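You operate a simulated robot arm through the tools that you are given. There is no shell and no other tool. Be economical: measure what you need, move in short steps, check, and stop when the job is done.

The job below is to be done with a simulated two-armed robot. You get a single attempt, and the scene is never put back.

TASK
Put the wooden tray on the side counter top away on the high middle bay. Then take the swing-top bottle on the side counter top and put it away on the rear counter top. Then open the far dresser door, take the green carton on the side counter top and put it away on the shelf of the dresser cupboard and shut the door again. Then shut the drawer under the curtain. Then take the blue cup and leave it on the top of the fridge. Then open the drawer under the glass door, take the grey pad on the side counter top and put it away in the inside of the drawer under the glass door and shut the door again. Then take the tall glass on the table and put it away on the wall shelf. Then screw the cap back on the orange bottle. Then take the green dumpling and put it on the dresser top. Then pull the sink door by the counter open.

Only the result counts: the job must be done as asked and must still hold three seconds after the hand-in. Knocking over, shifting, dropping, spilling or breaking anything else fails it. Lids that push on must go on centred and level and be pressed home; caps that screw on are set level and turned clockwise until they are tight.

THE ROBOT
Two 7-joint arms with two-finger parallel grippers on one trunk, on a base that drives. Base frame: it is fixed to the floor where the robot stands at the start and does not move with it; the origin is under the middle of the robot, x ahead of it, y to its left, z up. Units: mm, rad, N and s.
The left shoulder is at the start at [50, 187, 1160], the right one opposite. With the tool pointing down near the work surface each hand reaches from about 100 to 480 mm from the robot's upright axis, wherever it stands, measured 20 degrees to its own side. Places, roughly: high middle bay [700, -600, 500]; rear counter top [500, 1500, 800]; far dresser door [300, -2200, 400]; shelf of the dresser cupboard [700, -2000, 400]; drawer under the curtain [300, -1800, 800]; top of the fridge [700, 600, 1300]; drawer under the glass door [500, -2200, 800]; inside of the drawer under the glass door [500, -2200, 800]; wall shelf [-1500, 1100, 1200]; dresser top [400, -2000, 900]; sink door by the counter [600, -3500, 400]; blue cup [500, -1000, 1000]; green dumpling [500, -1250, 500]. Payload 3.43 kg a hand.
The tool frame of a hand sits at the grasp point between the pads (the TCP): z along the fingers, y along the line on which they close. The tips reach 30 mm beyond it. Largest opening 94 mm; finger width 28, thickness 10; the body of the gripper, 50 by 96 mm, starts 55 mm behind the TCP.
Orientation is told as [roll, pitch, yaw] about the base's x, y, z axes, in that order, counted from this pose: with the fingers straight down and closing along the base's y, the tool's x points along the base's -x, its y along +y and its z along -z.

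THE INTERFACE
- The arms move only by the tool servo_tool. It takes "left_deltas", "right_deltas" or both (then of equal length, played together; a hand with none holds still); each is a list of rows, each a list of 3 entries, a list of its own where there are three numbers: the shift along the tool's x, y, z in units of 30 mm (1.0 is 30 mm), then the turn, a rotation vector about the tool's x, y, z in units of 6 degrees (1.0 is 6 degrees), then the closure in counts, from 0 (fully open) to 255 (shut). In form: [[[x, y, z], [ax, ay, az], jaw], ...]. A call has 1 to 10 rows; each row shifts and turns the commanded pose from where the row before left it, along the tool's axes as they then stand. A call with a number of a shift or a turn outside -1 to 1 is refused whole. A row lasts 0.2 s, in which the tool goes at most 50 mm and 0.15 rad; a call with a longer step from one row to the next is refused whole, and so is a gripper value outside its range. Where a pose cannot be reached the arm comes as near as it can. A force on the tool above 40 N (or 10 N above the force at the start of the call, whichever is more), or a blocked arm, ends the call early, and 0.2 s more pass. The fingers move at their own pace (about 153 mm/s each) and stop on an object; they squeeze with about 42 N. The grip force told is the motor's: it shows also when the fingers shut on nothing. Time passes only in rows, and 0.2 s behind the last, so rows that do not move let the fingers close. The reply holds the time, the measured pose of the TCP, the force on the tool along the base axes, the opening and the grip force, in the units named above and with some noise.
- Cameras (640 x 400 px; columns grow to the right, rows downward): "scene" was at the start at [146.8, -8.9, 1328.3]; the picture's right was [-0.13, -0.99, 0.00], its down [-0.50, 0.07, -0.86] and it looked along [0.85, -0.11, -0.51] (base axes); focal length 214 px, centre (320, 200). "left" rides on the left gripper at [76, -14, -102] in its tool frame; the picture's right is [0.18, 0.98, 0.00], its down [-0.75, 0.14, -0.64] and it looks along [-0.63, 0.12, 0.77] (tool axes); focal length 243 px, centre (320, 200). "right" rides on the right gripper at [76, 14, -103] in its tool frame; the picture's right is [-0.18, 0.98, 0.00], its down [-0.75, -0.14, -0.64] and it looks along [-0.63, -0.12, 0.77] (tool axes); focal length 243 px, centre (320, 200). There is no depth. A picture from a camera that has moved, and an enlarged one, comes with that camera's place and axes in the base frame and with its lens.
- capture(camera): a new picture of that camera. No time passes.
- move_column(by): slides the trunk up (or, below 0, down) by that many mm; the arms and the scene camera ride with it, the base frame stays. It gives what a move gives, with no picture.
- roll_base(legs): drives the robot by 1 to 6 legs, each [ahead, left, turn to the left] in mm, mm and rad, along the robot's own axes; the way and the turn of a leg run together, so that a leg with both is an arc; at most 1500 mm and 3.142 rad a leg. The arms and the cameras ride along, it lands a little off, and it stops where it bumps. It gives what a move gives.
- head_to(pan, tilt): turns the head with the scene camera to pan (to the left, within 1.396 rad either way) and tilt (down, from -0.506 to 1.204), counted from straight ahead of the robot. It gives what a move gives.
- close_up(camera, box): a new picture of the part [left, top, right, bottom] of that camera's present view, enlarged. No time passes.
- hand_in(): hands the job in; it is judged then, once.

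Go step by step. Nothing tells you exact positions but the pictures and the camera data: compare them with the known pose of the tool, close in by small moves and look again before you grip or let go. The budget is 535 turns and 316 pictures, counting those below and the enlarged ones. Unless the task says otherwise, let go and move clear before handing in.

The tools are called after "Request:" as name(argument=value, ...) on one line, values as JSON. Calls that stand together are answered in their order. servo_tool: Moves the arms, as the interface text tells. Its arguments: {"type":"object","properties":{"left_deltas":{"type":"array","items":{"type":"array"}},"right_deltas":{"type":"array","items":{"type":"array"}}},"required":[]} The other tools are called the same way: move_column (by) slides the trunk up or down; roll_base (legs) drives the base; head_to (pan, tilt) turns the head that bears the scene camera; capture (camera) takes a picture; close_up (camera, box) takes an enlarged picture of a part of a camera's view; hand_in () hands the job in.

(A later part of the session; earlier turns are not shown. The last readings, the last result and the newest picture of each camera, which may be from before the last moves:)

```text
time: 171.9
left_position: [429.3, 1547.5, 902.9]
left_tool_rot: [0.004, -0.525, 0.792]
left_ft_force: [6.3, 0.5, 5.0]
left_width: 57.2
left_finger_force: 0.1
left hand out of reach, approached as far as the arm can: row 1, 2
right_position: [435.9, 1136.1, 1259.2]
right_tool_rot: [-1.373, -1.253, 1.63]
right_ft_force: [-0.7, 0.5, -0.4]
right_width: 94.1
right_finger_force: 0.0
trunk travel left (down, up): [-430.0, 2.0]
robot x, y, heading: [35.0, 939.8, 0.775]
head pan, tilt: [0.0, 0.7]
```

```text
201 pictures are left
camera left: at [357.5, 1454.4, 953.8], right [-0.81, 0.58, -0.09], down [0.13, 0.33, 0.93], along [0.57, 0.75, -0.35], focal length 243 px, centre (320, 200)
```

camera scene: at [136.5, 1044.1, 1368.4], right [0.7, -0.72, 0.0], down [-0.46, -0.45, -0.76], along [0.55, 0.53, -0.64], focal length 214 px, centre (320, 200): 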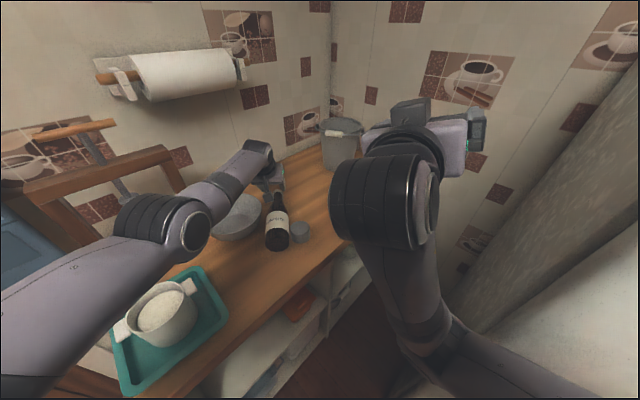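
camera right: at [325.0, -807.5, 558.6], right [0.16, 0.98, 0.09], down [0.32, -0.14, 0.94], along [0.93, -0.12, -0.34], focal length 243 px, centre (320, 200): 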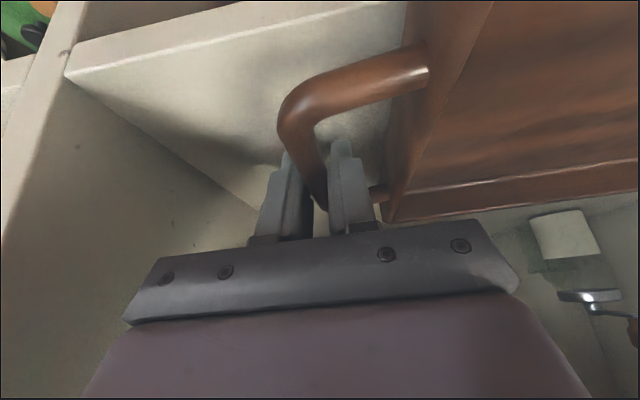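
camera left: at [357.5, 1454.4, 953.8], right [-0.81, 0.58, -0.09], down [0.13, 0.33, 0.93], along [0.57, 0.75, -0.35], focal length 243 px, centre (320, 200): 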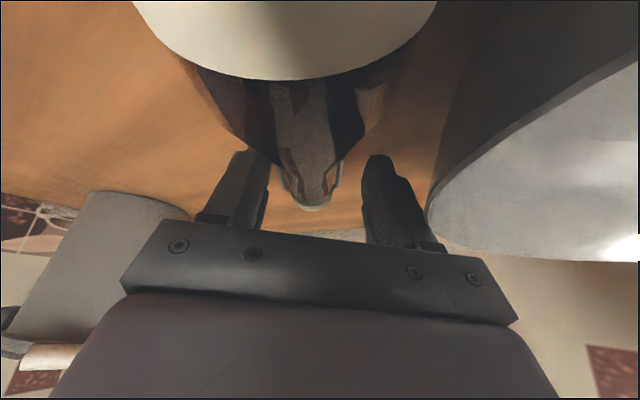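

Request:
servo_tool(left_deltas=[[[-0.4, 0, -0.8], [0, 0, 0], 100], [[-0.2, 0, -0.4], [0, 0, 0], 100]])

Request:
roll_base(legs=[[35, -4, 0]])

Request:
servo_tool(left_deltas=[[[0.4, 0, 0.7], [0, 0, 0], 100], [[0.1, 0, 0.2], [0, 0, 0], 100], [[0, 0, 0], [0, 0, 0], 100]])

Request:
capture(camera="left")

```text
time: 172.5
left_position: [426.0, 1547.9, 943.1]
left_tool_rot: [0.003, -0.518, 0.794]
left_ft_force: [1.4, -0.3, -0.4]
left_width: 56.9
left_finger_force: 0.1
right_position: [435.3, 1136.8, 1258.4]
right_tool_rot: [-1.375, -1.252, 1.629]
right_ft_force: [0.1, 0.7, 0.9]
right_width: 94.0
right_finger_force: 0.1
trunk travel left (down, up): [-430.0, 2.0]
robot x, y, heading: [36.4, 944.1, 0.774]
head pan, tilt: [0.0, 0.7]
```

```text
time: 173.4
left_position: [445.5, 1560.4, 945.1]
left_tool_rot: [0.003, -0.522, 0.788]
left_ft_force: [0.0, 0.4, 0.6]
left_width: 57.3
left_finger_force: 0.0
right_position: [452.2, 1148.9, 1258.2]
right_tool_rot: [-1.378, -1.251, 1.628]
right_ft_force: [-0.8, -0.2, 0.3]
right_width: 94.0
right_finger_force: 0.0
trunk travel left (down, up): [-430.0, 2.0]
robot x, y, heading: [49.8, 955.3, 0.765]
head pan, tilt: [0.0, 0.7]
stopped in leg 1: the robot was blocked; the commanded pose is now the measured one
```

```text
time: 174.2
left_position: [446.7, 1561.5, 915.8]
left_tool_rot: [0.003, -0.521, 0.789]
left_ft_force: [0.4, 0.3, 0.1]
left_width: 57.2
left_finger_force: 0.1
right_position: [451.9, 1150.1, 1257.7]
right_tool_rot: [-1.378, -1.25, 1.626]
right_ft_force: [-0.5, 0.4, -0.3]
right_width: 93.8
right_finger_force: 0.1
trunk travel left (down, up): [-430.0, 2.0]
robot x, y, heading: [53.4, 954.3, 0.767]
head pan, tilt: [0.0, 0.7]
```

```text
200 pictures are left
camera left: at [374.3, 1468.8, 966.2], right [-0.81, 0.58, -0.09], down [0.14, 0.33, 0.93], along [0.57, 0.74, -0.35], focal length 243 px, centre (320, 200)
```

left: 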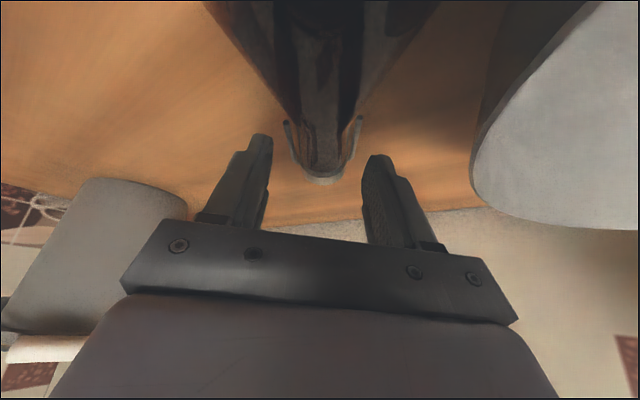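

Request:
servo_tool(left_deltas=[[[0.25, 0, 0.4], [0, 0, 0], 100], [[0.17, 0, 0.32], [0, 0, 0], 100], [[0, 0, 0], [0, 0, 0], 100]])

Request:
capture(camera="left")

```text
time: 175.0
left_position: [443.8, 1560.9, 891.0]
left_tool_rot: [0.003, -0.52, 0.789]
left_ft_force: [-0.9, 0.3, -0.2]
left_width: 57.0
left_finger_force: 0.0
right_position: [451.7, 1149.7, 1258.1]
right_tool_rot: [-1.377, -1.251, 1.625]
right_ft_force: [0.5, 0.2, 0.2]
right_width: 93.7
right_finger_force: 0.0
trunk travel left (down, up): [-430.0, 2.0]
robot x, y, heading: [52.6, 954.8, 0.769]
head pan, tilt: [0.0, 0.7]
```

```text
199 pictures are left
camera left: at [371.4, 1468.7, 941.8], right [-0.81, 0.58, -0.09], down [0.14, 0.33, 0.93], along [0.57, 0.74, -0.35], focal length 243 px, centre (320, 200)
```

left: 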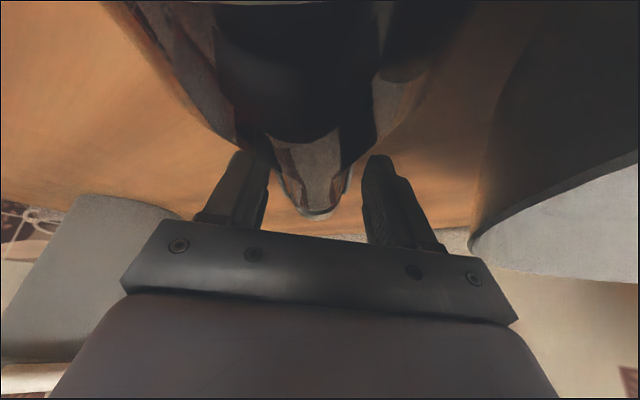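

Request:
servo_tool(left_deltas=[[[0, 0, 0], [0, 0, 0], 180], [[0, 0, 0], [0, 0, 0], 255], [[0, 0, 0], [0, 0, 0], 255], [[0, 0, 0], [0, 0, 0], 255]])

Request:
capture(camera="left")

```text
time: 176.0
left_position: [443.5, 1559.8, 891.2]
left_tool_rot: [0.002, -0.522, 0.789]
left_ft_force: [2.8, -2.0, 2.5]
left_width: 33.5
left_finger_force: 41.9
right_position: [453.7, 1150.0, 1259.3]
right_tool_rot: [-1.375, -1.253, 1.625]
right_ft_force: [-1.3, -0.4, -0.2]
right_width: 94.0
right_finger_force: 0.1
trunk travel left (down, up): [-430.0, 2.0]
robot x, y, heading: [56.7, 957.5, 0.767]
head pan, tilt: [0.0, 0.7]
```

```text
198 pictures are left
camera left: at [371.7, 1468.2, 942.2], right [-0.81, 0.58, -0.09], down [0.14, 0.33, 0.93], along [0.57, 0.74, -0.35], focal length 243 px, centre (320, 200)
```

left: 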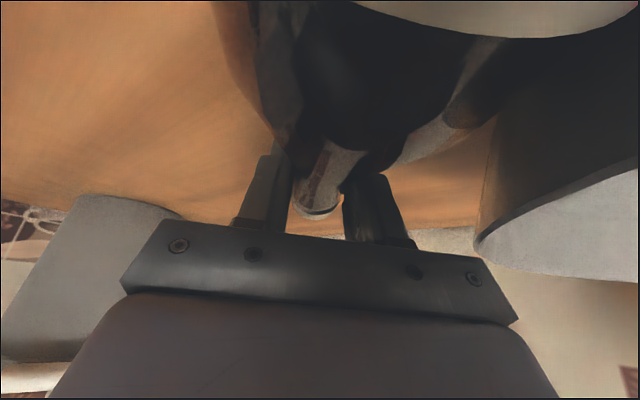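

Request:
servo_tool(left_deltas=[[[0, 0, -0.5], [0, 0, 0], 255], [[0, 0, -0.5], [0, 0, 0], 255], [[0, 0, -0.5], [0, 0, 0], 255], [[0, 0, -0.5], [0, 0, 0], 255]])

Request:
capture(camera="left")

Request:
close_up(camera="scene", box=[180, 130, 340, 260])

```text
time: 177.0
left_position: [456.1, 1562.4, 932.2]
left_tool_rot: [0.005, -0.519, 0.787]
left_ft_force: [-0.2, -0.1, -9.2]
left_width: 33.6
left_finger_force: 41.7
left hand out of reach, approached as far as the arm can: row 1, 2, 3, 4
right_position: [451.4, 1150.8, 1258.0]
right_tool_rot: [-1.375, -1.25, 1.626]
right_ft_force: [0.4, 0.0, 0.5]
right_width: 94.1
right_finger_force: 0.1
trunk travel left (down, up): [-430.0, 2.0]
robot x, y, heading: [50.1, 957.4, 0.764]
head pan, tilt: [0.0, 0.7]
```

```text
197 pictures are left
camera left: at [383.3, 1469.5, 983.1], right [-0.81, 0.58, -0.09], down [0.14, 0.33, 0.93], along [0.57, 0.74, -0.35], focal length 243 px, centre (320, 200)
```

left: 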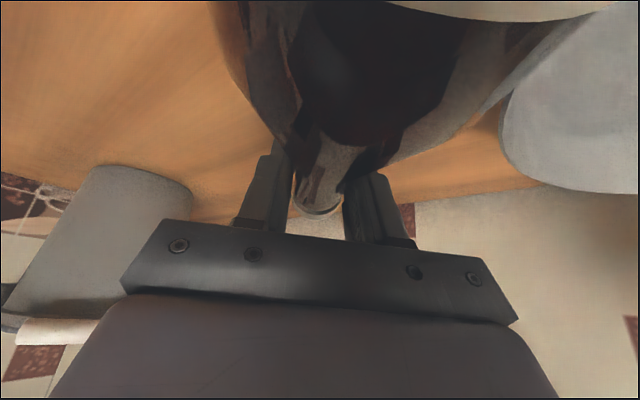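

```text
3.08 times, centred on (260, 195) of scene
camera zoom: at [154.1, 1059.4, 1368.3], right [0.69, -0.72, 0.0], down [-0.46, -0.45, -0.76], along [0.55, 0.53, -0.64], focal length 660 px, centre (505, 215)
```

zoom: 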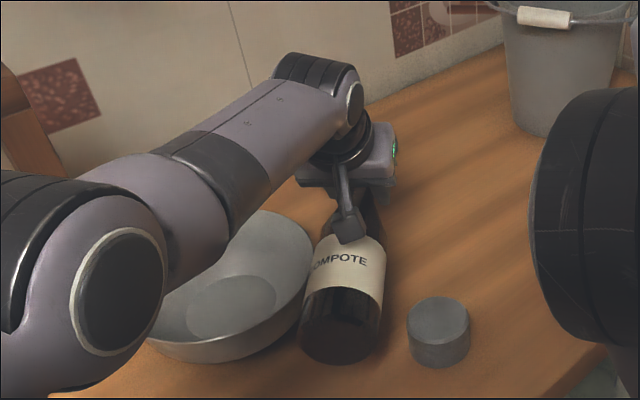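

Request:
servo_tool(left_deltas=[[[-0.4, -0.1, -0.7], [0, 0, 0], 255], [[-0.4, -0.1, -0.7], [0, 0, 0], 255], [[-0.4, 0, -0.7], [0, 0, 0], 255], [[-0.4, 0, -0.7], [0, 0, 0], 255], [[-0.4, 0, -0.7], [0, 0, 0], 255]])

Request:
capture(camera="scene")

```text
time: 178.2
left_position: [470.4, 1562.7, 1053.3]
left_tool_rot: [0.004, -0.52, 0.788]
left_ft_force: [0.1, -0.7, -8.8]
left_width: 33.8
left_finger_force: 42.4
left hand out of reach, approached as far as the arm can: row 2, 4
right_position: [453.9, 1150.3, 1258.8]
right_tool_rot: [-1.376, -1.251, 1.625]
right_ft_force: [-0.6, 0.3, 0.2]
right_width: 94.1
right_finger_force: 0.1
trunk travel left (down, up): [-430.0, 2.0]
robot x, y, heading: [47.2, 954.4, 0.765]
head pan, tilt: [0.0, 0.7]
```

```text
195 pictures are left
camera scene: at [154.1, 1059.2, 1368.3], right [0.69, -0.72, 0.0], down [-0.46, -0.45, -0.76], along [0.55, 0.53, -0.64], focal length 214 px, centre (320, 200)
```

scene: 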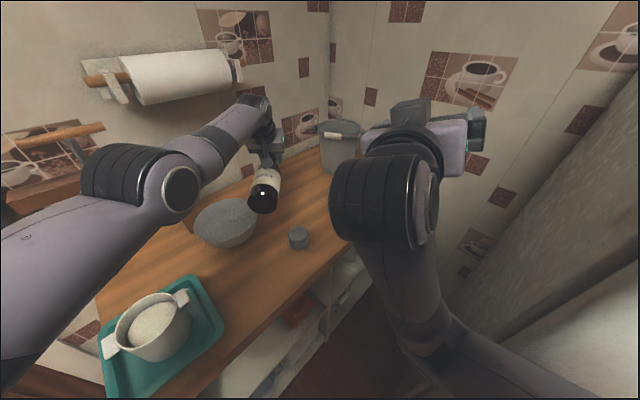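

Request:
roll_base(legs=[[-650, 0, 0]])

Request:
servo_tool(left_deltas=[[[0, 0, 0], [0, -1, 0], 255], [[0, 0, 0], [0, -1, 0], 255], [[0, 0, 0], [0, -1, 0], 255], [[0, 0, 0], [0, -1, 0], 255], [[0, 0, 0], [0, -1, 0], 255], [[0, 0, 0], [0, -1, 0], 255], [[0, 0, 0], [0, -1, 0], 255], [[0, 0, 0], [0, -1, 0], 255]])

Request:
capture(camera="scene")

```text
time: 181.8
left_position: [9.5, 1120.3, 1051.1]
left_tool_rot: [0.003, -0.52, 0.797]
left_ft_force: [0.4, -0.7, -8.4]
left_width: 33.7
left_finger_force: 41.6
right_position: [-6.4, 709.4, 1257.0]
right_tool_rot: [-1.375, -1.249, 1.632]
right_ft_force: [-0.1, -0.7, -0.7]
right_width: 94.0
right_finger_force: 0.1
trunk travel left (down, up): [-430.0, 2.0]
robot x, y, heading: [-408.9, 513.4, 0.774]
head pan, tilt: [0.0, 0.7]
```

```text
time: 183.6
left_position: [72.7, 1162.6, 1045.7]
left_tool_rot: [0.027, -1.354, 0.77]
left_ft_force: [-0.3, -0.9, -9.1]
left_width: 33.4
left_finger_force: 42.2
left hand out of reach, approached as far as the arm can: row 1, 2, 3, 4, 5, 6, 7
right_position: [-4.0, 710.4, 1258.1]
right_tool_rot: [-1.373, -1.249, 1.63]
right_ft_force: [-0.2, -0.5, -1.2]
right_width: 94.1
right_finger_force: 0.1
trunk travel left (down, up): [-430.0, 2.0]
robot x, y, heading: [-404.6, 516.0, 0.772]
head pan, tilt: [0.0, 0.7]
```

```text
194 pictures are left
camera scene: at [-303.1, 617.4, 1368.2], right [0.7, -0.72, 0.0], down [-0.46, -0.45, -0.76], along [0.55, 0.53, -0.65], focal length 214 px, centre (320, 200)
```

scene: 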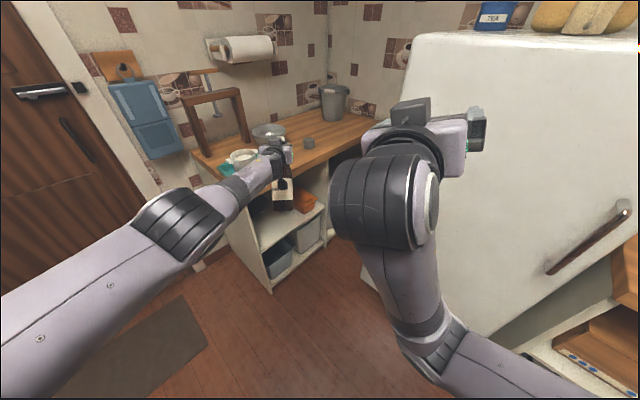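

Request:
servo_tool(left_deltas=[[[0, 0, 0], [0, -1, 0], 255], [[0, 0, 0], [0, -1, 0], 255], [[0, 0, 0], [0, -1, 0], 255], [[0, 0, 0], [0, -1, 0], 255], [[0, 0, 0], [0, -1, 0], 255]])

Request:
close_up(camera="scene", box=[200, 100, 360, 240])

Request:
capture(camera="left")

```text
time: 184.8
left_position: [37.6, 1161.8, 1066.1]
left_tool_rot: [3.13, -1.258, -2.334]
left_ft_force: [-0.5, 0.7, -8.6]
left_width: 33.8
left_finger_force: 41.8
left hand out of reach, approached as far as the arm can: row 2, 3, 4, 5
right_position: [-4.7, 710.1, 1258.8]
right_tool_rot: [-1.374, -1.25, 1.63]
right_ft_force: [-0.5, 0.2, 0.4]
right_width: 94.0
right_finger_force: 0.1
trunk travel left (down, up): [-430.0, 2.0]
robot x, y, heading: [-406.0, 513.4, 0.771]
head pan, tilt: [0.0, 0.7]
```

```text
2.86 times, centred on (280, 170) of scene
camera zoom: at [-303.2, 617.1, 1368.3], right [0.7, -0.72, 0.0], down [-0.46, -0.45, -0.76], along [0.55, 0.53, -0.64], focal length 613 px, centre (434, 286)
```

zoom: 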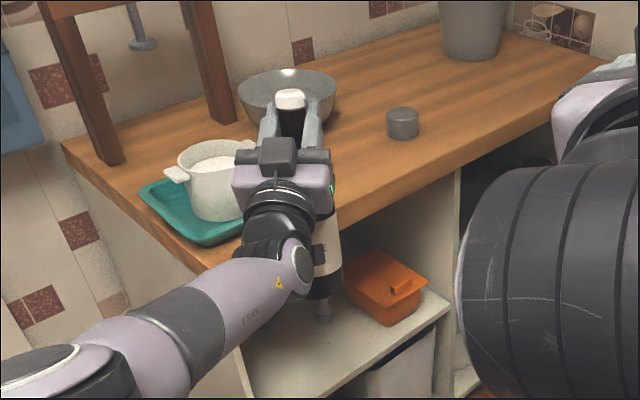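

```text
192 pictures are left
camera left: at [-3.6, 1101.5, 963.3], right [-0.66, 0.73, -0.17], down [-0.69, -0.5, 0.52], along [0.29, 0.46, 0.84], focal length 243 px, centre (320, 200)
```

left: 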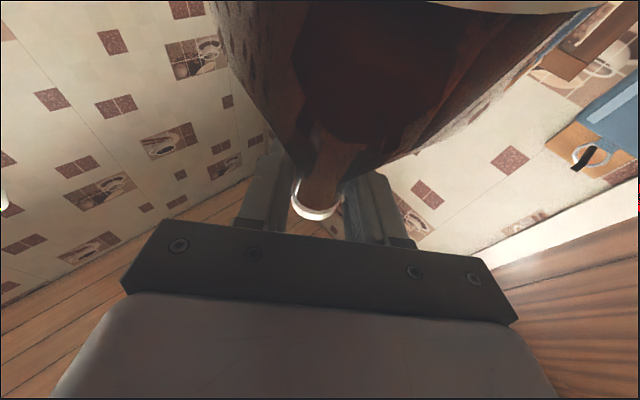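

Request:
servo_tool(left_deltas=[[[-0.4, 0, 0.2], [0, -0.7, 0], 255], [[-0.5, 0, 0.2], [0, -0.3, 0], 255], [[0, 0, 0], [0, 0, 0], 255]])

Request:
roll_base(legs=[[174, -169, 0]])

Request:
capture(camera="scene")

```text
time: 185.6
left_position: [37.4, 1162.2, 1102.0]
left_tool_rot: [3.132, -1.154, -2.338]
left_ft_force: [-0.2, 0.5, -8.8]
left_width: 33.6
left_finger_force: 42.3
left hand out of reach, approached as far as the arm can: row 1
right_position: [-5.1, 711.0, 1257.2]
right_tool_rot: [-1.373, -1.249, 1.63]
right_ft_force: [0.6, 0.0, -0.1]
right_width: 94.0
right_finger_force: 0.1
trunk travel left (down, up): [-430.0, 2.0]
robot x, y, heading: [-401.6, 511.7, 0.774]
head pan, tilt: [0.0, 0.7]
```

```text
time: 187.3
left_position: [282.1, 1157.0, 1100.9]
left_tool_rot: [3.132, -1.155, -2.34]
left_ft_force: [0.5, -0.1, -8.3]
left_width: 33.5
left_finger_force: 41.3
right_position: [235.6, 707.0, 1257.7]
right_tool_rot: [-1.37, -1.251, 1.621]
right_ft_force: [0.1, -0.2, 0.4]
right_width: 93.8
right_finger_force: 0.1
trunk travel left (down, up): [-430.0, 2.0]
robot x, y, heading: [-167.0, 506.3, 0.769]
head pan, tilt: [0.0, 0.7]
```

```text
191 pictures are left
camera scene: at [-63.3, 615.3, 1368.2], right [0.69, -0.72, 0.0], down [-0.46, -0.45, -0.76], along [0.55, 0.53, -0.65], focal length 214 px, centre (320, 200)
```

scene: 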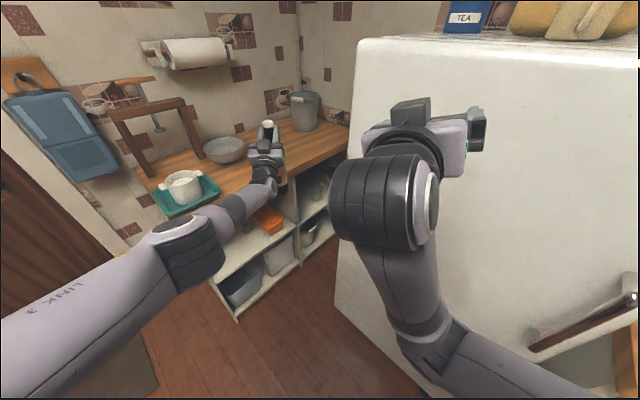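

Request:
roll_base(legs=[[125, 128, 0]])

Request:
close_up(camera="scene", box=[120, 80, 360, 250])

Request:
capture(camera="left")

```text
time: 188.8
left_position: [280.0, 1338.0, 1101.3]
left_tool_rot: [3.133, -1.154, -2.341]
left_ft_force: [0.5, 0.1, -9.1]
left_width: 33.5
left_finger_force: 42.2
right_position: [235.9, 888.5, 1257.6]
right_tool_rot: [-1.374, -1.249, 1.626]
right_ft_force: [-0.2, 0.3, -0.3]
right_width: 93.9
right_finger_force: 0.0
trunk travel left (down, up): [-430.0, 2.0]
robot x, y, heading: [-165.0, 690.5, 0.769]
head pan, tilt: [0.0, 0.7]
```

```text
2.35 times, centred on (240, 165) of scene
camera zoom: at [-62.3, 794.7, 1368.2], right [0.7, -0.72, 0.0], down [-0.46, -0.45, -0.76], along [0.55, 0.53, -0.65], focal length 505 px, centre (508, 282)
```

zoom: 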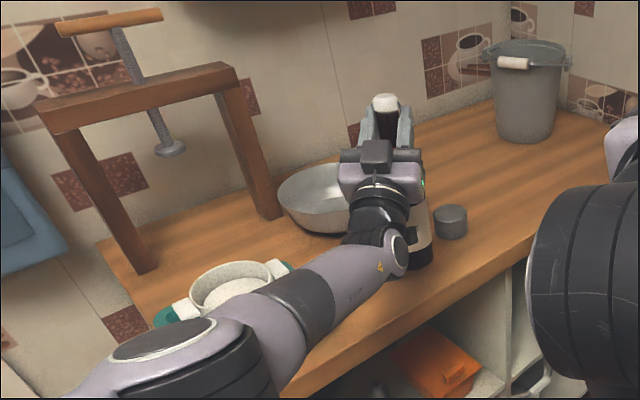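

```text
189 pictures are left
camera left: at [246.8, 1283.9, 990.4], right [-0.65, 0.74, -0.17], down [-0.72, -0.54, 0.43], along [0.23, 0.4, 0.89], focal length 243 px, centre (320, 200)
```

left: 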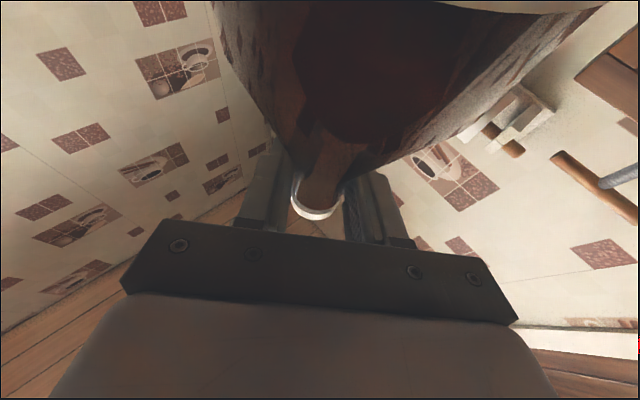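

Request:
move_column(by=-48)

Request:
move_column(by=-6)

Request:
close_up(camera="scene", box=[240, 100, 360, 200])

```text
time: 189.8
left_position: [279.5, 1334.8, 1061.3]
left_tool_rot: [3.129, -1.142, -2.339]
left_ft_force: [2.5, 3.0, 11.7]
left_width: 33.7
left_finger_force: 41.9
right_position: [234.4, 884.4, 1210.7]
right_tool_rot: [-1.379, -1.251, 1.633]
right_ft_force: [0.3, -0.5, 0.0]
right_width: 94.0
right_finger_force: 0.1
trunk travel left (down, up): [-382.0, 50.0]
robot x, y, heading: [-163.2, 690.8, 0.767]
head pan, tilt: [0.0, 0.7]
```

```text
time: 190.3
left_position: [279.4, 1333.8, 1059.5]
left_tool_rot: [3.136, -1.139, -2.34]
left_ft_force: [-1.8, -2.7, 26.8]
left_width: 33.9
left_finger_force: 42.3
right_position: [233.7, 883.2, 1206.3]
right_tool_rot: [-1.385, -1.253, 1.638]
right_ft_force: [0.6, -0.6, -1.2]
right_width: 93.8
right_finger_force: 0.0
trunk travel left (down, up): [-376.0, 56.0]
robot x, y, heading: [-162.0, 689.9, 0.765]
head pan, tilt: [0.0, 0.7]
```

```text
4.00 times, centred on (300, 150) of scene
camera zoom: at [-65.4, 789.6, 1315.2], right [0.7, -0.72, 0.0], down [-0.46, -0.45, -0.77], along [0.55, 0.53, -0.64], focal length 858 px, centre (400, 400)
```

zoom: 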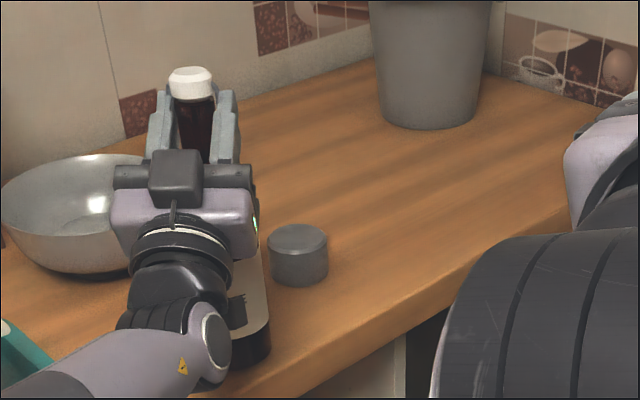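

Request:
move_column(by=18)

Request:
roll_base(legs=[[32, 28, 0]])

Request:
move_column(by=-10)

Request:
close_up(camera="scene", box=[240, 100, 360, 200])

```text
time: 190.9
left_position: [279.2, 1338.5, 1060.4]
left_tool_rot: [3.133, -1.164, -2.336]
left_ft_force: [1.2, -0.4, -8.6]
left_width: 33.8
left_finger_force: 42.3
right_position: [235.6, 887.1, 1221.1]
right_tool_rot: [-1.374, -1.251, 1.627]
right_ft_force: [-0.6, 0.3, 0.1]
right_width: 94.3
right_finger_force: 0.0
trunk travel left (down, up): [-394.0, 38.0]
robot x, y, heading: [-164.4, 690.1, 0.769]
head pan, tilt: [0.0, 0.7]
```

```text
time: 191.8
left_position: [284.9, 1379.3, 1065.1]
left_tool_rot: [3.135, -1.158, -2.34]
left_ft_force: [0.0, 0.7, -9.3]
left_width: 33.7
left_finger_force: 42.2
right_position: [239.8, 928.8, 1221.8]
right_tool_rot: [-1.374, -1.25, 1.626]
right_ft_force: [-0.6, 0.4, 0.7]
right_width: 94.1
right_finger_force: 0.0
trunk travel left (down, up): [-394.0, 38.0]
robot x, y, heading: [-162.0, 734.8, 0.77]
head pan, tilt: [0.0, 0.7]
```

```text
time: 192.4
left_position: [284.4, 1378.4, 1058.8]
left_tool_rot: [3.13, -1.149, -2.336]
left_ft_force: [-0.8, 0.6, 3.5]
left_width: 33.9
left_finger_force: 42.0
right_position: [238.9, 925.5, 1213.1]
right_tool_rot: [-1.379, -1.251, 1.631]
right_ft_force: [-0.5, -0.2, 0.0]
right_width: 94.2
right_finger_force: 0.2
trunk travel left (down, up): [-384.0, 48.0]
robot x, y, heading: [-159.3, 734.1, 0.77]
head pan, tilt: [0.0, 0.7]
```

```text
4.00 times, centred on (300, 150) of scene
camera zoom: at [-59.5, 833.9, 1322.6], right [0.7, -0.72, 0.0], down [-0.46, -0.45, -0.77], along [0.55, 0.53, -0.64], focal length 858 px, centre (400, 400)
```

zoom: 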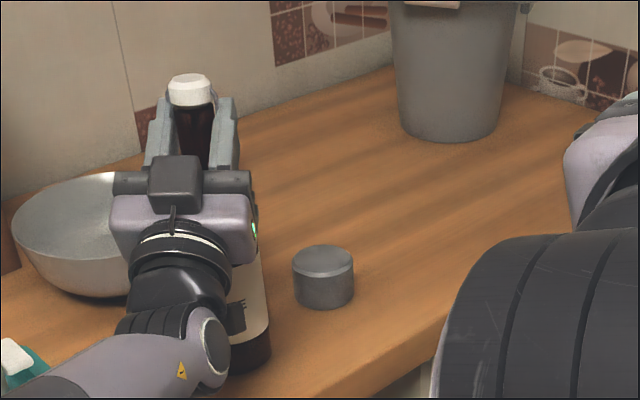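

Request:
servo_tool(left_deltas=[[[0, 0, 0], [0, 0, 0], 150], [[0, 0, 0], [0, 0, 0], 120], [[0, 0, 0], [0, 0, 0], 60], [[0, 0, 0], [0, 0, 0], 0]])

Request:
close_up(camera="scene", box=[240, 100, 360, 200])

Request:
capture(camera="left")

```text
time: 193.4
left_position: [283.6, 1377.7, 1056.5]
left_tool_rot: [3.133, -1.156, -2.34]
left_ft_force: [0.4, -0.3, -0.3]
left_width: 94.3
left_finger_force: 0.1
right_position: [240.0, 926.1, 1211.1]
right_tool_rot: [-1.374, -1.253, 1.628]
right_ft_force: [-0.4, -0.6, 0.4]
right_width: 93.8
right_finger_force: 0.1
trunk travel left (down, up): [-384.0, 48.0]
robot x, y, heading: [-159.5, 732.7, 0.763]
head pan, tilt: [0.0, 0.7]
```

```text
4.00 times, centred on (300, 150) of scene
camera zoom: at [-59.1, 834.3, 1322.4], right [0.7, -0.72, 0.0], down [-0.46, -0.45, -0.76], along [0.55, 0.53, -0.64], focal length 858 px, centre (400, 400)
```

zoom: 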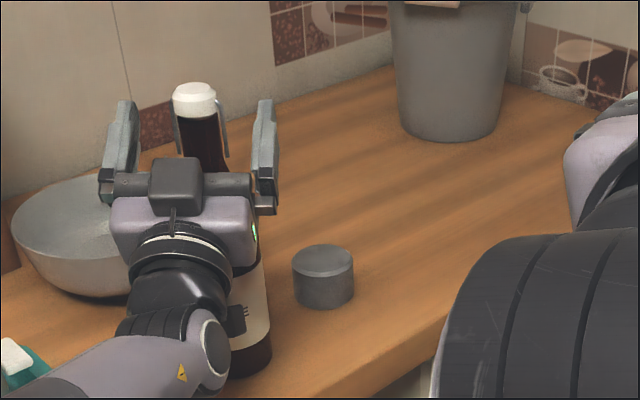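

```text
185 pictures are left
camera left: at [250.1, 1324.4, 945.5], right [-0.65, 0.74, -0.16], down [-0.72, -0.54, 0.43], along [0.23, 0.4, 0.89], focal length 243 px, centre (320, 200)
```

left: 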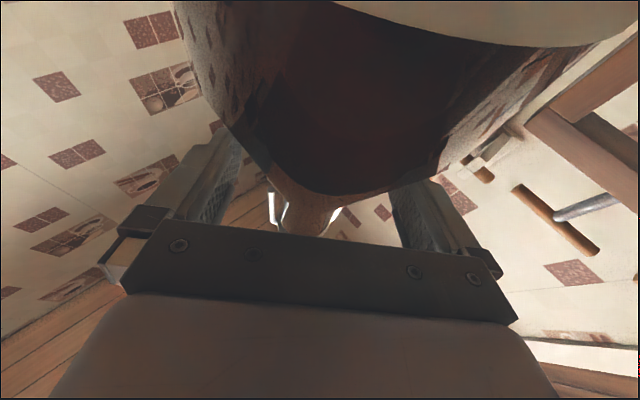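

Request:
roll_base(legs=[[-150, 0, 0], [-250, 0, 0]])

Request:
capture(camera="scene")

```text
time: 196.2
left_position: [-9.7, 1096.7, 1056.9]
left_tool_rot: [3.134, -1.154, -2.334]
left_ft_force: [-0.4, -0.3, -0.2]
left_width: 94.0
left_finger_force: 0.1
right_position: [-50.4, 646.2, 1212.6]
right_tool_rot: [-1.378, -1.251, 1.635]
right_ft_force: [-0.1, -0.1, -0.1]
right_width: 94.2
right_finger_force: 0.1
trunk travel left (down, up): [-384.0, 48.0]
robot x, y, heading: [-454.3, 450.6, 0.777]
head pan, tilt: [0.0, 0.7]
```

```text
184 pictures are left
camera scene: at [-349.2, 552.0, 1322.5], right [0.7, -0.71, 0.0], down [-0.46, -0.45, -0.77], along [0.55, 0.54, -0.64], focal length 214 px, centre (320, 200)
```

scene: 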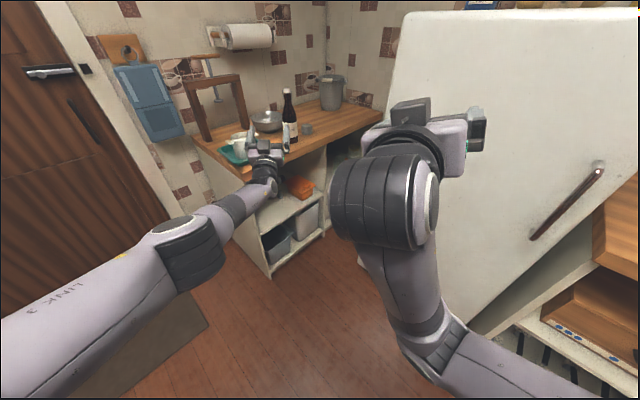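

Request:
close_up(camera="scene", box=[180, 80, 340, 190])

```text
3.64 times, centred on (260, 135) of scene
camera zoom: at [-349.2, 552.0, 1322.5], right [0.7, -0.71, 0.0], down [-0.46, -0.45, -0.77], along [0.55, 0.54, -0.64], focal length 780 px, centre (538, 436)
```

zoom: 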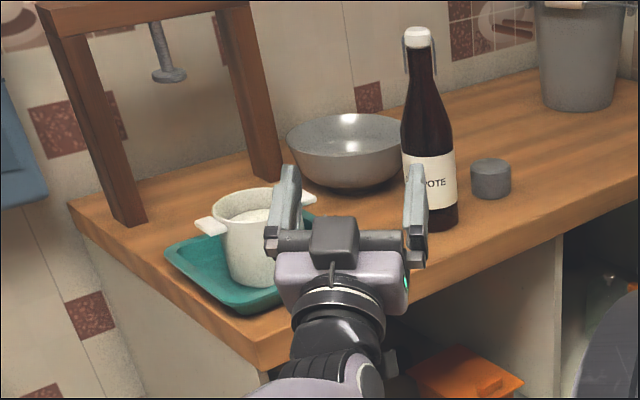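

Request:
servo_tool(left_deltas=[[[0, 0, -0.3], [0, 1, 0], 0], [[0, 0, -0.3], [0, 1, 0], 0], [[0, 0, -0.3], [0, 1, 0], 0], [[0, 0, -0.3], [0, 1, 0], 0], [[0, 0, -0.3], [0, 1, 0], 0], [[0, 0, -0.3], [0, 1, 0], 0]], right_deltas=[[[0, 0, 0], [-1, 0, 0], 0], [[0, 0, 0], [-1, 0, 0], 0], [[0, 0, 0], [-1, 0, 0], 0], [[0, 0, 0], [-1, 0, 0], 0], [[0, 0, 0], [-1, 0, 0], 0], [[0, 0, 0], [0, 0, 0], 0]])

Request:
capture(camera="scene")

```text
time: 197.3
left_position: [23.8, 1089.8, 1006.1]
left_tool_rot: [1.835, -1.566, -1.034]
left_ft_force: [0.2, 0.1, 0.4]
left_width: 93.9
left_finger_force: 0.0
left hand out of reach, approached as far as the arm can: row 1, 2, 3, 4, 5
right_position: [-23.9, 631.3, 1202.6]
right_tool_rot: [-1.199, -1.15, 1.765]
right_ft_force: [0.5, 0.2, 0.7]
right_width: 94.3
right_finger_force: 0.0
trunk travel left (down, up): [-384.0, 48.0]
robot x, y, heading: [-450.9, 450.0, 0.771]
head pan, tilt: [0.0, 0.7]
stopped in row 5 (right hand): the arm was blocked; the commanded pose is now the measured one
```

```text
182 pictures are left
camera scene: at [-348.8, 552.4, 1322.4], right [0.7, -0.71, 0.0], down [-0.46, -0.45, -0.76], along [0.55, 0.54, -0.64], focal length 214 px, centre (320, 200)
```

scene: 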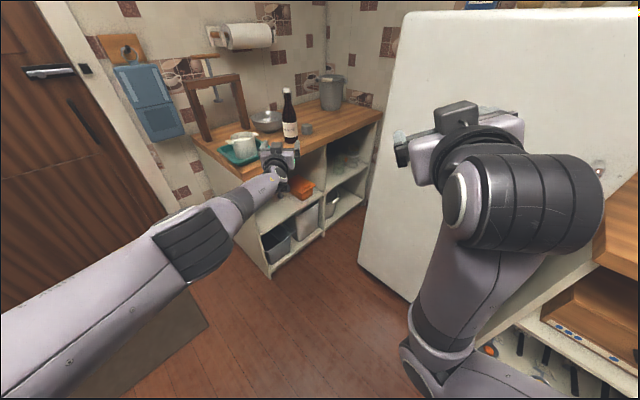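

Request:
servo_tool(left_deltas=[[[0, 0, 0], [0, 0.5, 1], 0], [[0, 0, 0], [0, 0.5, 1], 0], [[0, 0, 0], [0, 0.5, 1], 0], [[0, 0, 0], [0, 0.5, 1], 0], [[0.1, 0, -0.9], [0, 0, 0], 0], [[0.1, 0, -0.9], [0, 0, 0], 0], [[0.1, 0, -0.9], [0, 0, 0], 0], [[0.1, 0, -0.9], [0, 0, 0], 0], [[0.1, 0, -0.9], [0, 0, -1], 0], [[0.1, 0, -0.9], [0, 0, -1], 0]])

Request:
servo_tool(left_deltas=[[[0, 0, -0.9], [0, 0, -1], 0], [[0, 0, -0.9], [0, 0, -1], 0], [[0, 0, -0.9], [0, 0, 0], 0], [[0, 0, -0.9], [0, 0, 0], 0], [[-0.3, 0, -0.5], [0, 0, 0], 0], [[-0.5, 0, -0.3], [0, 0, 0], 0]])

```text
time: 199.5
left_position: [-23.4, 1014.4, 1003.0]
left_tool_rot: [0.805, -1.272, 0.019]
left_ft_force: [1.4, 0.1, -0.1]
left_width: 94.1
left_finger_force: 0.1
left hand out of reach, approached as far as the arm can: row 2, 5, 6, 7, 8
right_position: [-23.8, 633.0, 1202.3]
right_tool_rot: [-1.198, -1.145, 1.766]
right_ft_force: [0.5, 0.4, 0.7]
right_width: 94.0
right_finger_force: 0.1
trunk travel left (down, up): [-384.0, 48.0]
robot x, y, heading: [-451.4, 446.5, 0.777]
head pan, tilt: [0.0, 0.7]
```

```text
time: 200.9
left_position: [-109.5, 930.6, 1046.9]
left_tool_rot: [0.229, -1.361, 0.637]
left_ft_force: [-0.6, 1.0, -0.9]
left_width: 93.9
left_finger_force: 0.0
right_position: [-23.9, 632.1, 1200.9]
right_tool_rot: [-1.197, -1.147, 1.764]
right_ft_force: [0.1, -0.5, 0.2]
right_width: 94.0
right_finger_force: 0.1
trunk travel left (down, up): [-384.0, 48.0]
robot x, y, heading: [-452.9, 447.0, 0.776]
head pan, tilt: [0.0, 0.7]
```

Request:
servo_tool(left_deltas=[[[0, 0.3, -0.9], [0, 0, 0], 0], [[0, 0.3, -0.9], [0, 0, 0], 0], [[0, 0.3, -0.9], [0, 0, 0], 0], [[-0.3, 0.3, -0.8], [0, 0, 0], 0], [[-0.3, 0.3, -0.8], [0, 0, 0], 0]])

Request:
roll_base(legs=[[0, 0, -0.776], [-50, -1200, 0], [0, -1150, 0]])

Request:
head_to(pan=0, tilt=0.6)

Request:
capture(camera="scene")

```text
time: 201.8
left_position: [-191.8, 903.2, 1135.3]
left_tool_rot: [1.346, -1.453, -0.443]
left_ft_force: [-0.2, 0.3, 0.1]
left_width: 94.1
left_finger_force: 0.2
right_position: [-24.9, 631.6, 1202.7]
right_tool_rot: [-1.2, -1.146, 1.764]
right_ft_force: [-0.1, -0.7, -0.2]
right_width: 94.0
right_finger_force: 0.1
trunk travel left (down, up): [-384.0, 48.0]
robot x, y, heading: [-451.5, 447.8, 0.778]
head pan, tilt: [0.0, 0.7]
stopped in row 4 (left hand): the arm was blocked; the commanded pose is now the measured one
```

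```text
time: 214.6
left_position: [-68.5, -1689.5, 1135.0]
left_tool_rot: [1.349, -1.454, -1.276]
left_ft_force: [-1.0, -0.4, -0.1]
left_width: 94.0
left_finger_force: 0.1
right_position: [-156.5, -1996.5, 1202.1]
right_tool_rot: [-1.2, -1.146, 0.936]
right_ft_force: [0.0, 0.3, 0.2]
right_width: 93.8
right_finger_force: 0.1
trunk travel left (down, up): [-384.0, 48.0]
robot x, y, heading: [-582.1, -1809.1, -0.056]
head pan, tilt: [0.0, 0.7]
stopped in leg 3: the robot was blocked; the commanded pose is now the measured one
```

```text
time: 215.3
left_position: [-68.6, -1690.1, 1135.1]
left_tool_rot: [1.352, -1.451, -1.277]
left_ft_force: [0.2, 0.3, 0.0]
left_width: 94.1
left_finger_force: 0.0
right_position: [-156.0, -1996.8, 1202.1]
right_tool_rot: [-1.198, -1.147, 0.934]
right_ft_force: [-0.5, 0.1, 0.6]
right_width: 93.9
right_finger_force: 0.1
trunk travel left (down, up): [-384.0, 48.0]
robot x, y, heading: [-577.9, -1807.1, -0.053]
head pan, tilt: [0.0, 0.6]
```

```text
181 pictures are left
camera scene: at [-432.4, -1810.0, 1331.0], right [-0.06, -1.0, 0.0], down [-0.56, 0.03, -0.82], along [0.82, -0.05, -0.57], focal length 214 px, centre (320, 200)
```

scene: 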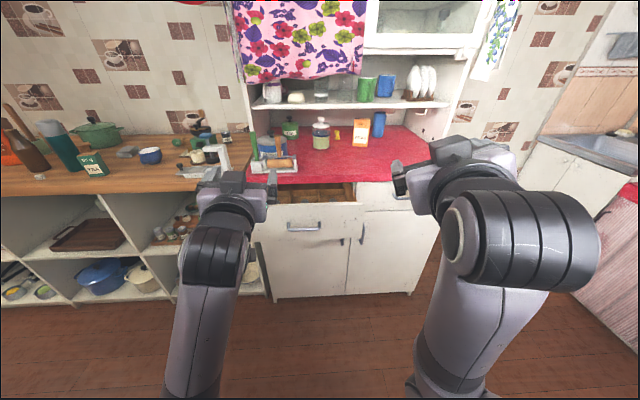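

Request:
head_to(pan=-1.39, tilt=0.8)

Request:
capture(camera="scene")

```text
time: 216.8
left_position: [-68.2, -1689.8, 1135.7]
left_tool_rot: [1.349, -1.452, -1.279]
left_ft_force: [-0.1, 0.2, 0.8]
left_width: 93.8
left_finger_force: 0.2
right_position: [-156.0, -1996.5, 1202.7]
right_tool_rot: [-1.199, -1.145, 0.933]
right_ft_force: [0.3, -0.3, -0.3]
right_width: 94.1
right_finger_force: 0.0
trunk travel left (down, up): [-384.0, 48.0]
robot x, y, heading: [-576.6, -1804.3, -0.053]
head pan, tilt: [-1.389, 0.799]
```

```text
180 pictures are left
camera scene: at [-510.5, -1885.0, 1314.2], right [-0.99, -0.13, 0.0], down [-0.09, 0.71, -0.7], along [0.09, -0.69, -0.72], focal length 214 px, centre (320, 200)
```

scene: 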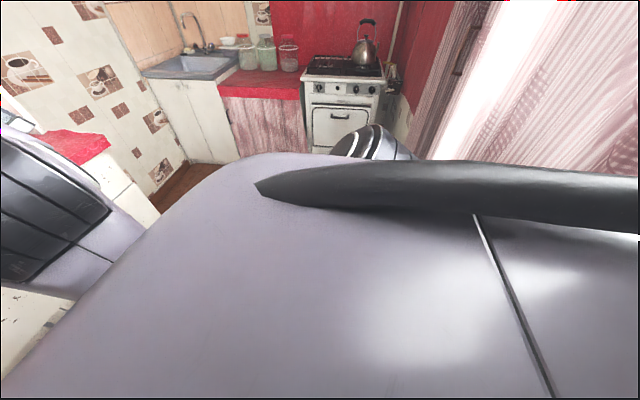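

Request:
roll_base(legs=[[160, 0, 0.053], [0, -200, 0]])

Request:
head_to(pan=0.0, tilt=0.8)

Request:
capture(camera="scene")

```text
time: 219.4
left_position: [84.0, -1866.7, 1135.8]
left_tool_rot: [1.352, -1.454, -1.225]
left_ft_force: [-0.8, 0.3, -0.7]
left_width: 94.1
left_finger_force: 0.1
right_position: [12.7, -2177.1, 1202.3]
right_tool_rot: [-1.198, -1.147, 0.988]
right_ft_force: [-1.1, -0.6, -0.5]
right_width: 94.1
right_finger_force: 0.0
trunk travel left (down, up): [-384.0, 48.0]
robot x, y, heading: [-416.3, -2009.4, -0.005]
head pan, tilt: [-1.389, 0.799]
```

```text
time: 220.9
left_position: [84.0, -1866.6, 1134.8]
left_tool_rot: [1.35, -1.454, -1.224]
left_ft_force: [0.5, 0.3, -0.3]
left_width: 93.9
left_finger_force: 0.0
right_position: [13.2, -2177.8, 1201.8]
right_tool_rot: [-1.199, -1.145, 0.987]
right_ft_force: [-0.4, -0.4, 0.2]
right_width: 93.6
right_finger_force: 0.0
trunk travel left (down, up): [-384.0, 48.0]
robot x, y, heading: [-420.8, -2005.9, -0.002]
head pan, tilt: [0.0, 0.799]
```

```text
179 pictures are left
camera scene: at [-280.8, -2005.9, 1314.2], right [0.0, -1.0, 0.0], down [-0.72, 0.0, -0.7], along [0.7, 0.0, -0.72], focal length 214 px, centre (320, 200)
```

scene: 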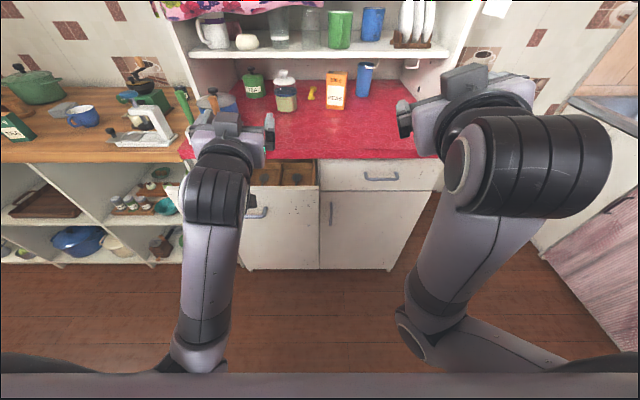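

Request:
move_column(by=-345)

Request:
servo_tool(left_deltas=[[[0, 0, 0], [0, 0, 0], 255], [[0, 0, 0], [0, 0, 0], 255], [[0, 0, 0], [0, 0, 0], 255]])

Request:
head_to(pan=0.2, tilt=0.6)

Request:
capture(camera="scene")

Request:
capture(camera="left")

```text
time: 224.3
left_position: [76.8, -1869.9, 814.7]
left_tool_rot: [1.593, -1.452, -1.463]
left_ft_force: [-0.3, -0.4, -0.2]
left_width: 94.1
left_finger_force: 0.2
right_position: [4.2, -2180.4, 874.5]
right_tool_rot: [-1.226, -1.161, 1.01]
right_ft_force: [0.9, 0.3, 0.1]
right_width: 93.9
right_finger_force: 0.1
trunk travel left (down, up): [-39.0, 393.0]
robot x, y, heading: [-419.9, -2009.4, -0.002]
head pan, tilt: [0.0, 0.799]
```

```text
time: 225.1
left_position: [76.9, -1869.7, 815.5]
left_tool_rot: [1.605, -1.451, -1.479]
left_ft_force: [-0.4, 0.1, 0.9]
left_width: 0.1
left_finger_force: 33.2
right_position: [3.1, -2181.0, 872.5]
right_tool_rot: [-1.224, -1.16, 1.009]
right_ft_force: [-0.6, -0.6, -0.3]
right_width: 93.9
right_finger_force: 0.0
trunk travel left (down, up): [-39.0, 393.0]
robot x, y, heading: [-419.3, -2008.9, -0.001]
head pan, tilt: [0.0, 0.799]
```

```text
time: 225.8
left_position: [77.2, -1870.5, 815.6]
left_tool_rot: [1.614, -1.455, -1.485]
left_ft_force: [0.2, -0.6, 0.3]
left_width: 0.0
left_finger_force: 32.9
right_position: [5.4, -2180.2, 873.8]
right_tool_rot: [-1.222, -1.161, 1.009]
right_ft_force: [-1.2, -0.4, 0.2]
right_width: 93.7
right_finger_force: 0.1
trunk travel left (down, up): [-39.0, 393.0]
robot x, y, heading: [-416.6, -2008.6, -0.003]
head pan, tilt: [0.201, 0.6]
```

```text
178 pictures are left
camera scene: at [-285.5, -1993.5, 998.7], right [0.2, -0.98, 0.0], down [-0.54, -0.1, -0.83], along [0.82, 0.17, -0.55], focal length 214 px, centre (320, 200)
```

scene: 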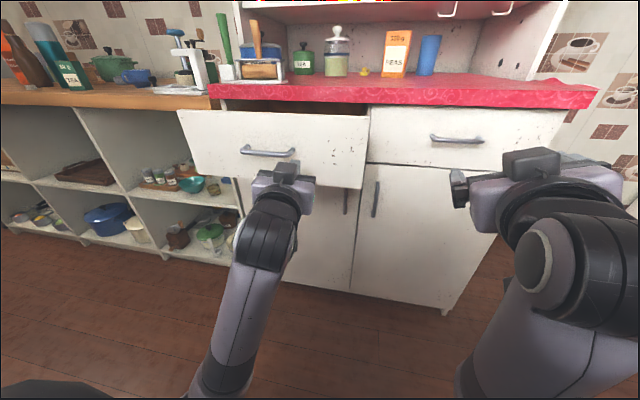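

```text
177 pictures are left
camera left: at [-23.6, -1887.7, 738.6], right [-0.13, 0.99, -0.07], down [-0.65, -0.03, 0.76], along [0.75, 0.14, 0.64], focal length 243 px, centre (320, 200)
```

left: 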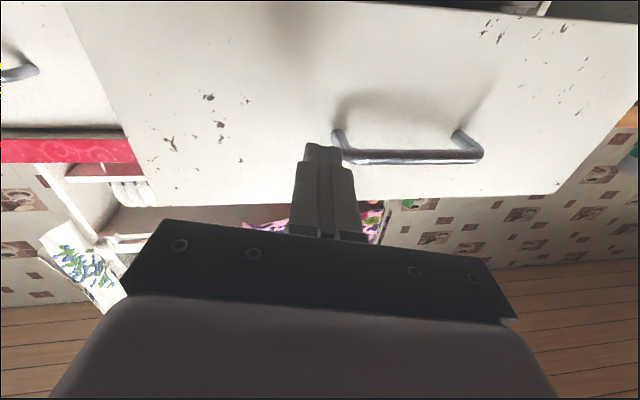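

Request:
roll_base(legs=[[0, -20, 0], [170, 0, 0]])

Request:
capture(camera="scene")

```text
time: 227.7
left_position: [246.9, -1892.5, 816.5]
left_tool_rot: [1.625, -1.453, -1.495]
left_ft_force: [0.1, 0.2, 0.3]
left_width: 0.3
left_finger_force: 32.6
right_position: [175.9, -2203.0, 872.6]
right_tool_rot: [-1.215, -1.165, 1.003]
right_ft_force: [0.6, -1.4, -0.1]
right_width: 94.1
right_finger_force: 0.1
trunk travel left (down, up): [-39.0, 393.0]
robot x, y, heading: [-249.1, -2030.2, -0.005]
head pan, tilt: [0.201, 0.6]
```

```text
176 pictures are left
camera scene: at [-114.4, -2016.4, 998.2], right [0.2, -0.98, -0.01], down [-0.54, -0.1, -0.83], along [0.82, 0.17, -0.55], focal length 214 px, centre (320, 200)
```

scene: 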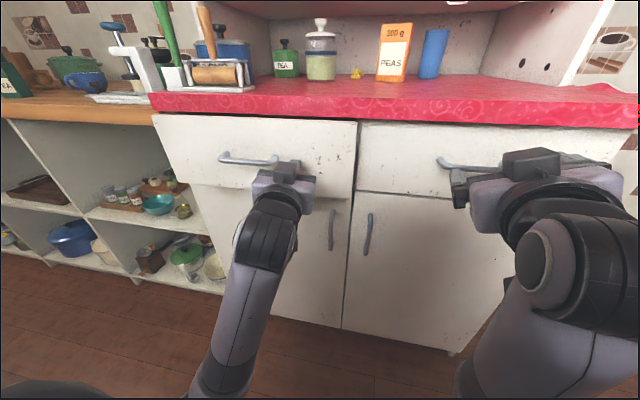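

Request:
roll_base(legs=[[45, 0, 0]])

Request:
capture(camera="scene")

```text
time: 228.6
left_position: [290.7, -1892.7, 818.0]
left_tool_rot: [1.666, -1.455, -1.538]
left_ft_force: [1.3, 0.1, -0.3]
left_width: 0.0
left_finger_force: 32.8
right_position: [218.5, -2203.2, 871.7]
right_tool_rot: [-1.22, -1.162, 1.008]
right_ft_force: [-0.5, 0.7, 0.4]
right_width: 94.2
right_finger_force: 0.1
trunk travel left (down, up): [-39.0, 393.0]
robot x, y, heading: [-204.5, -2031.1, -0.002]
head pan, tilt: [0.201, 0.6]
```

```text
175 pictures are left
camera scene: at [-71.2, -2016.2, 997.7], right [0.2, -0.98, -0.01], down [-0.54, -0.1, -0.83], along [0.82, 0.17, -0.55], focal length 214 px, centre (320, 200)
```

scene: 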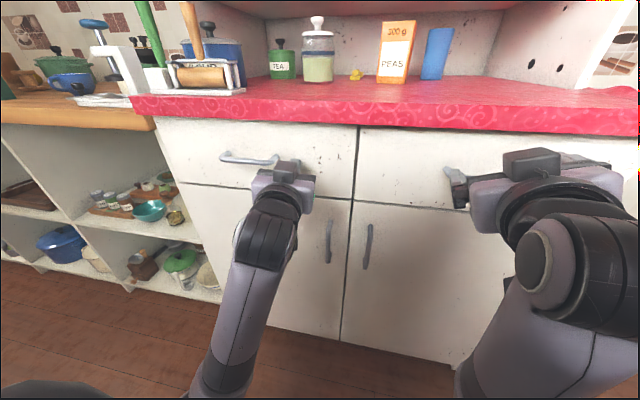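

Request:
roll_base(legs=[[20, 0, 0]])

Request:
close_up(camera="scene", box=[140, 80, 480, 260])

```text
time: 229.4
left_position: [299.8, -1892.4, 819.4]
left_tool_rot: [1.608, -1.453, -1.474]
left_ft_force: [-18.8, -0.9, -0.3]
left_width: 0.0
left_finger_force: 32.6
right_position: [227.7, -2203.8, 872.1]
right_tool_rot: [-1.223, -1.163, 1.014]
right_ft_force: [0.8, 0.2, 0.3]
right_width: 94.2
right_finger_force: 0.0
trunk travel left (down, up): [-39.0, 393.0]
robot x, y, heading: [-197.4, -2029.4, 0.004]
head pan, tilt: [0.201, 0.6]
stopped in leg 1: the force on the tool passed its limit (the readings are from after the stop); the commanded pose is now the measured one
```

```text
1.88 times, centred on (310, 170) of scene
camera zoom: at [-62.6, -2016.3, 997.4], right [0.2, -0.98, -0.01], down [-0.54, -0.1, -0.84], along [0.82, 0.17, -0.55], focal length 404 px, centre (339, 256)
```

zoom: 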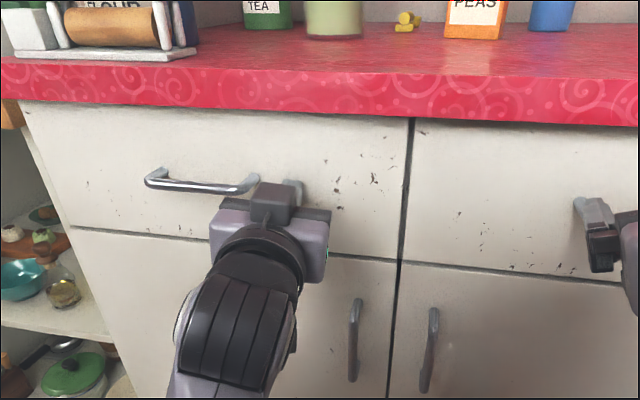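

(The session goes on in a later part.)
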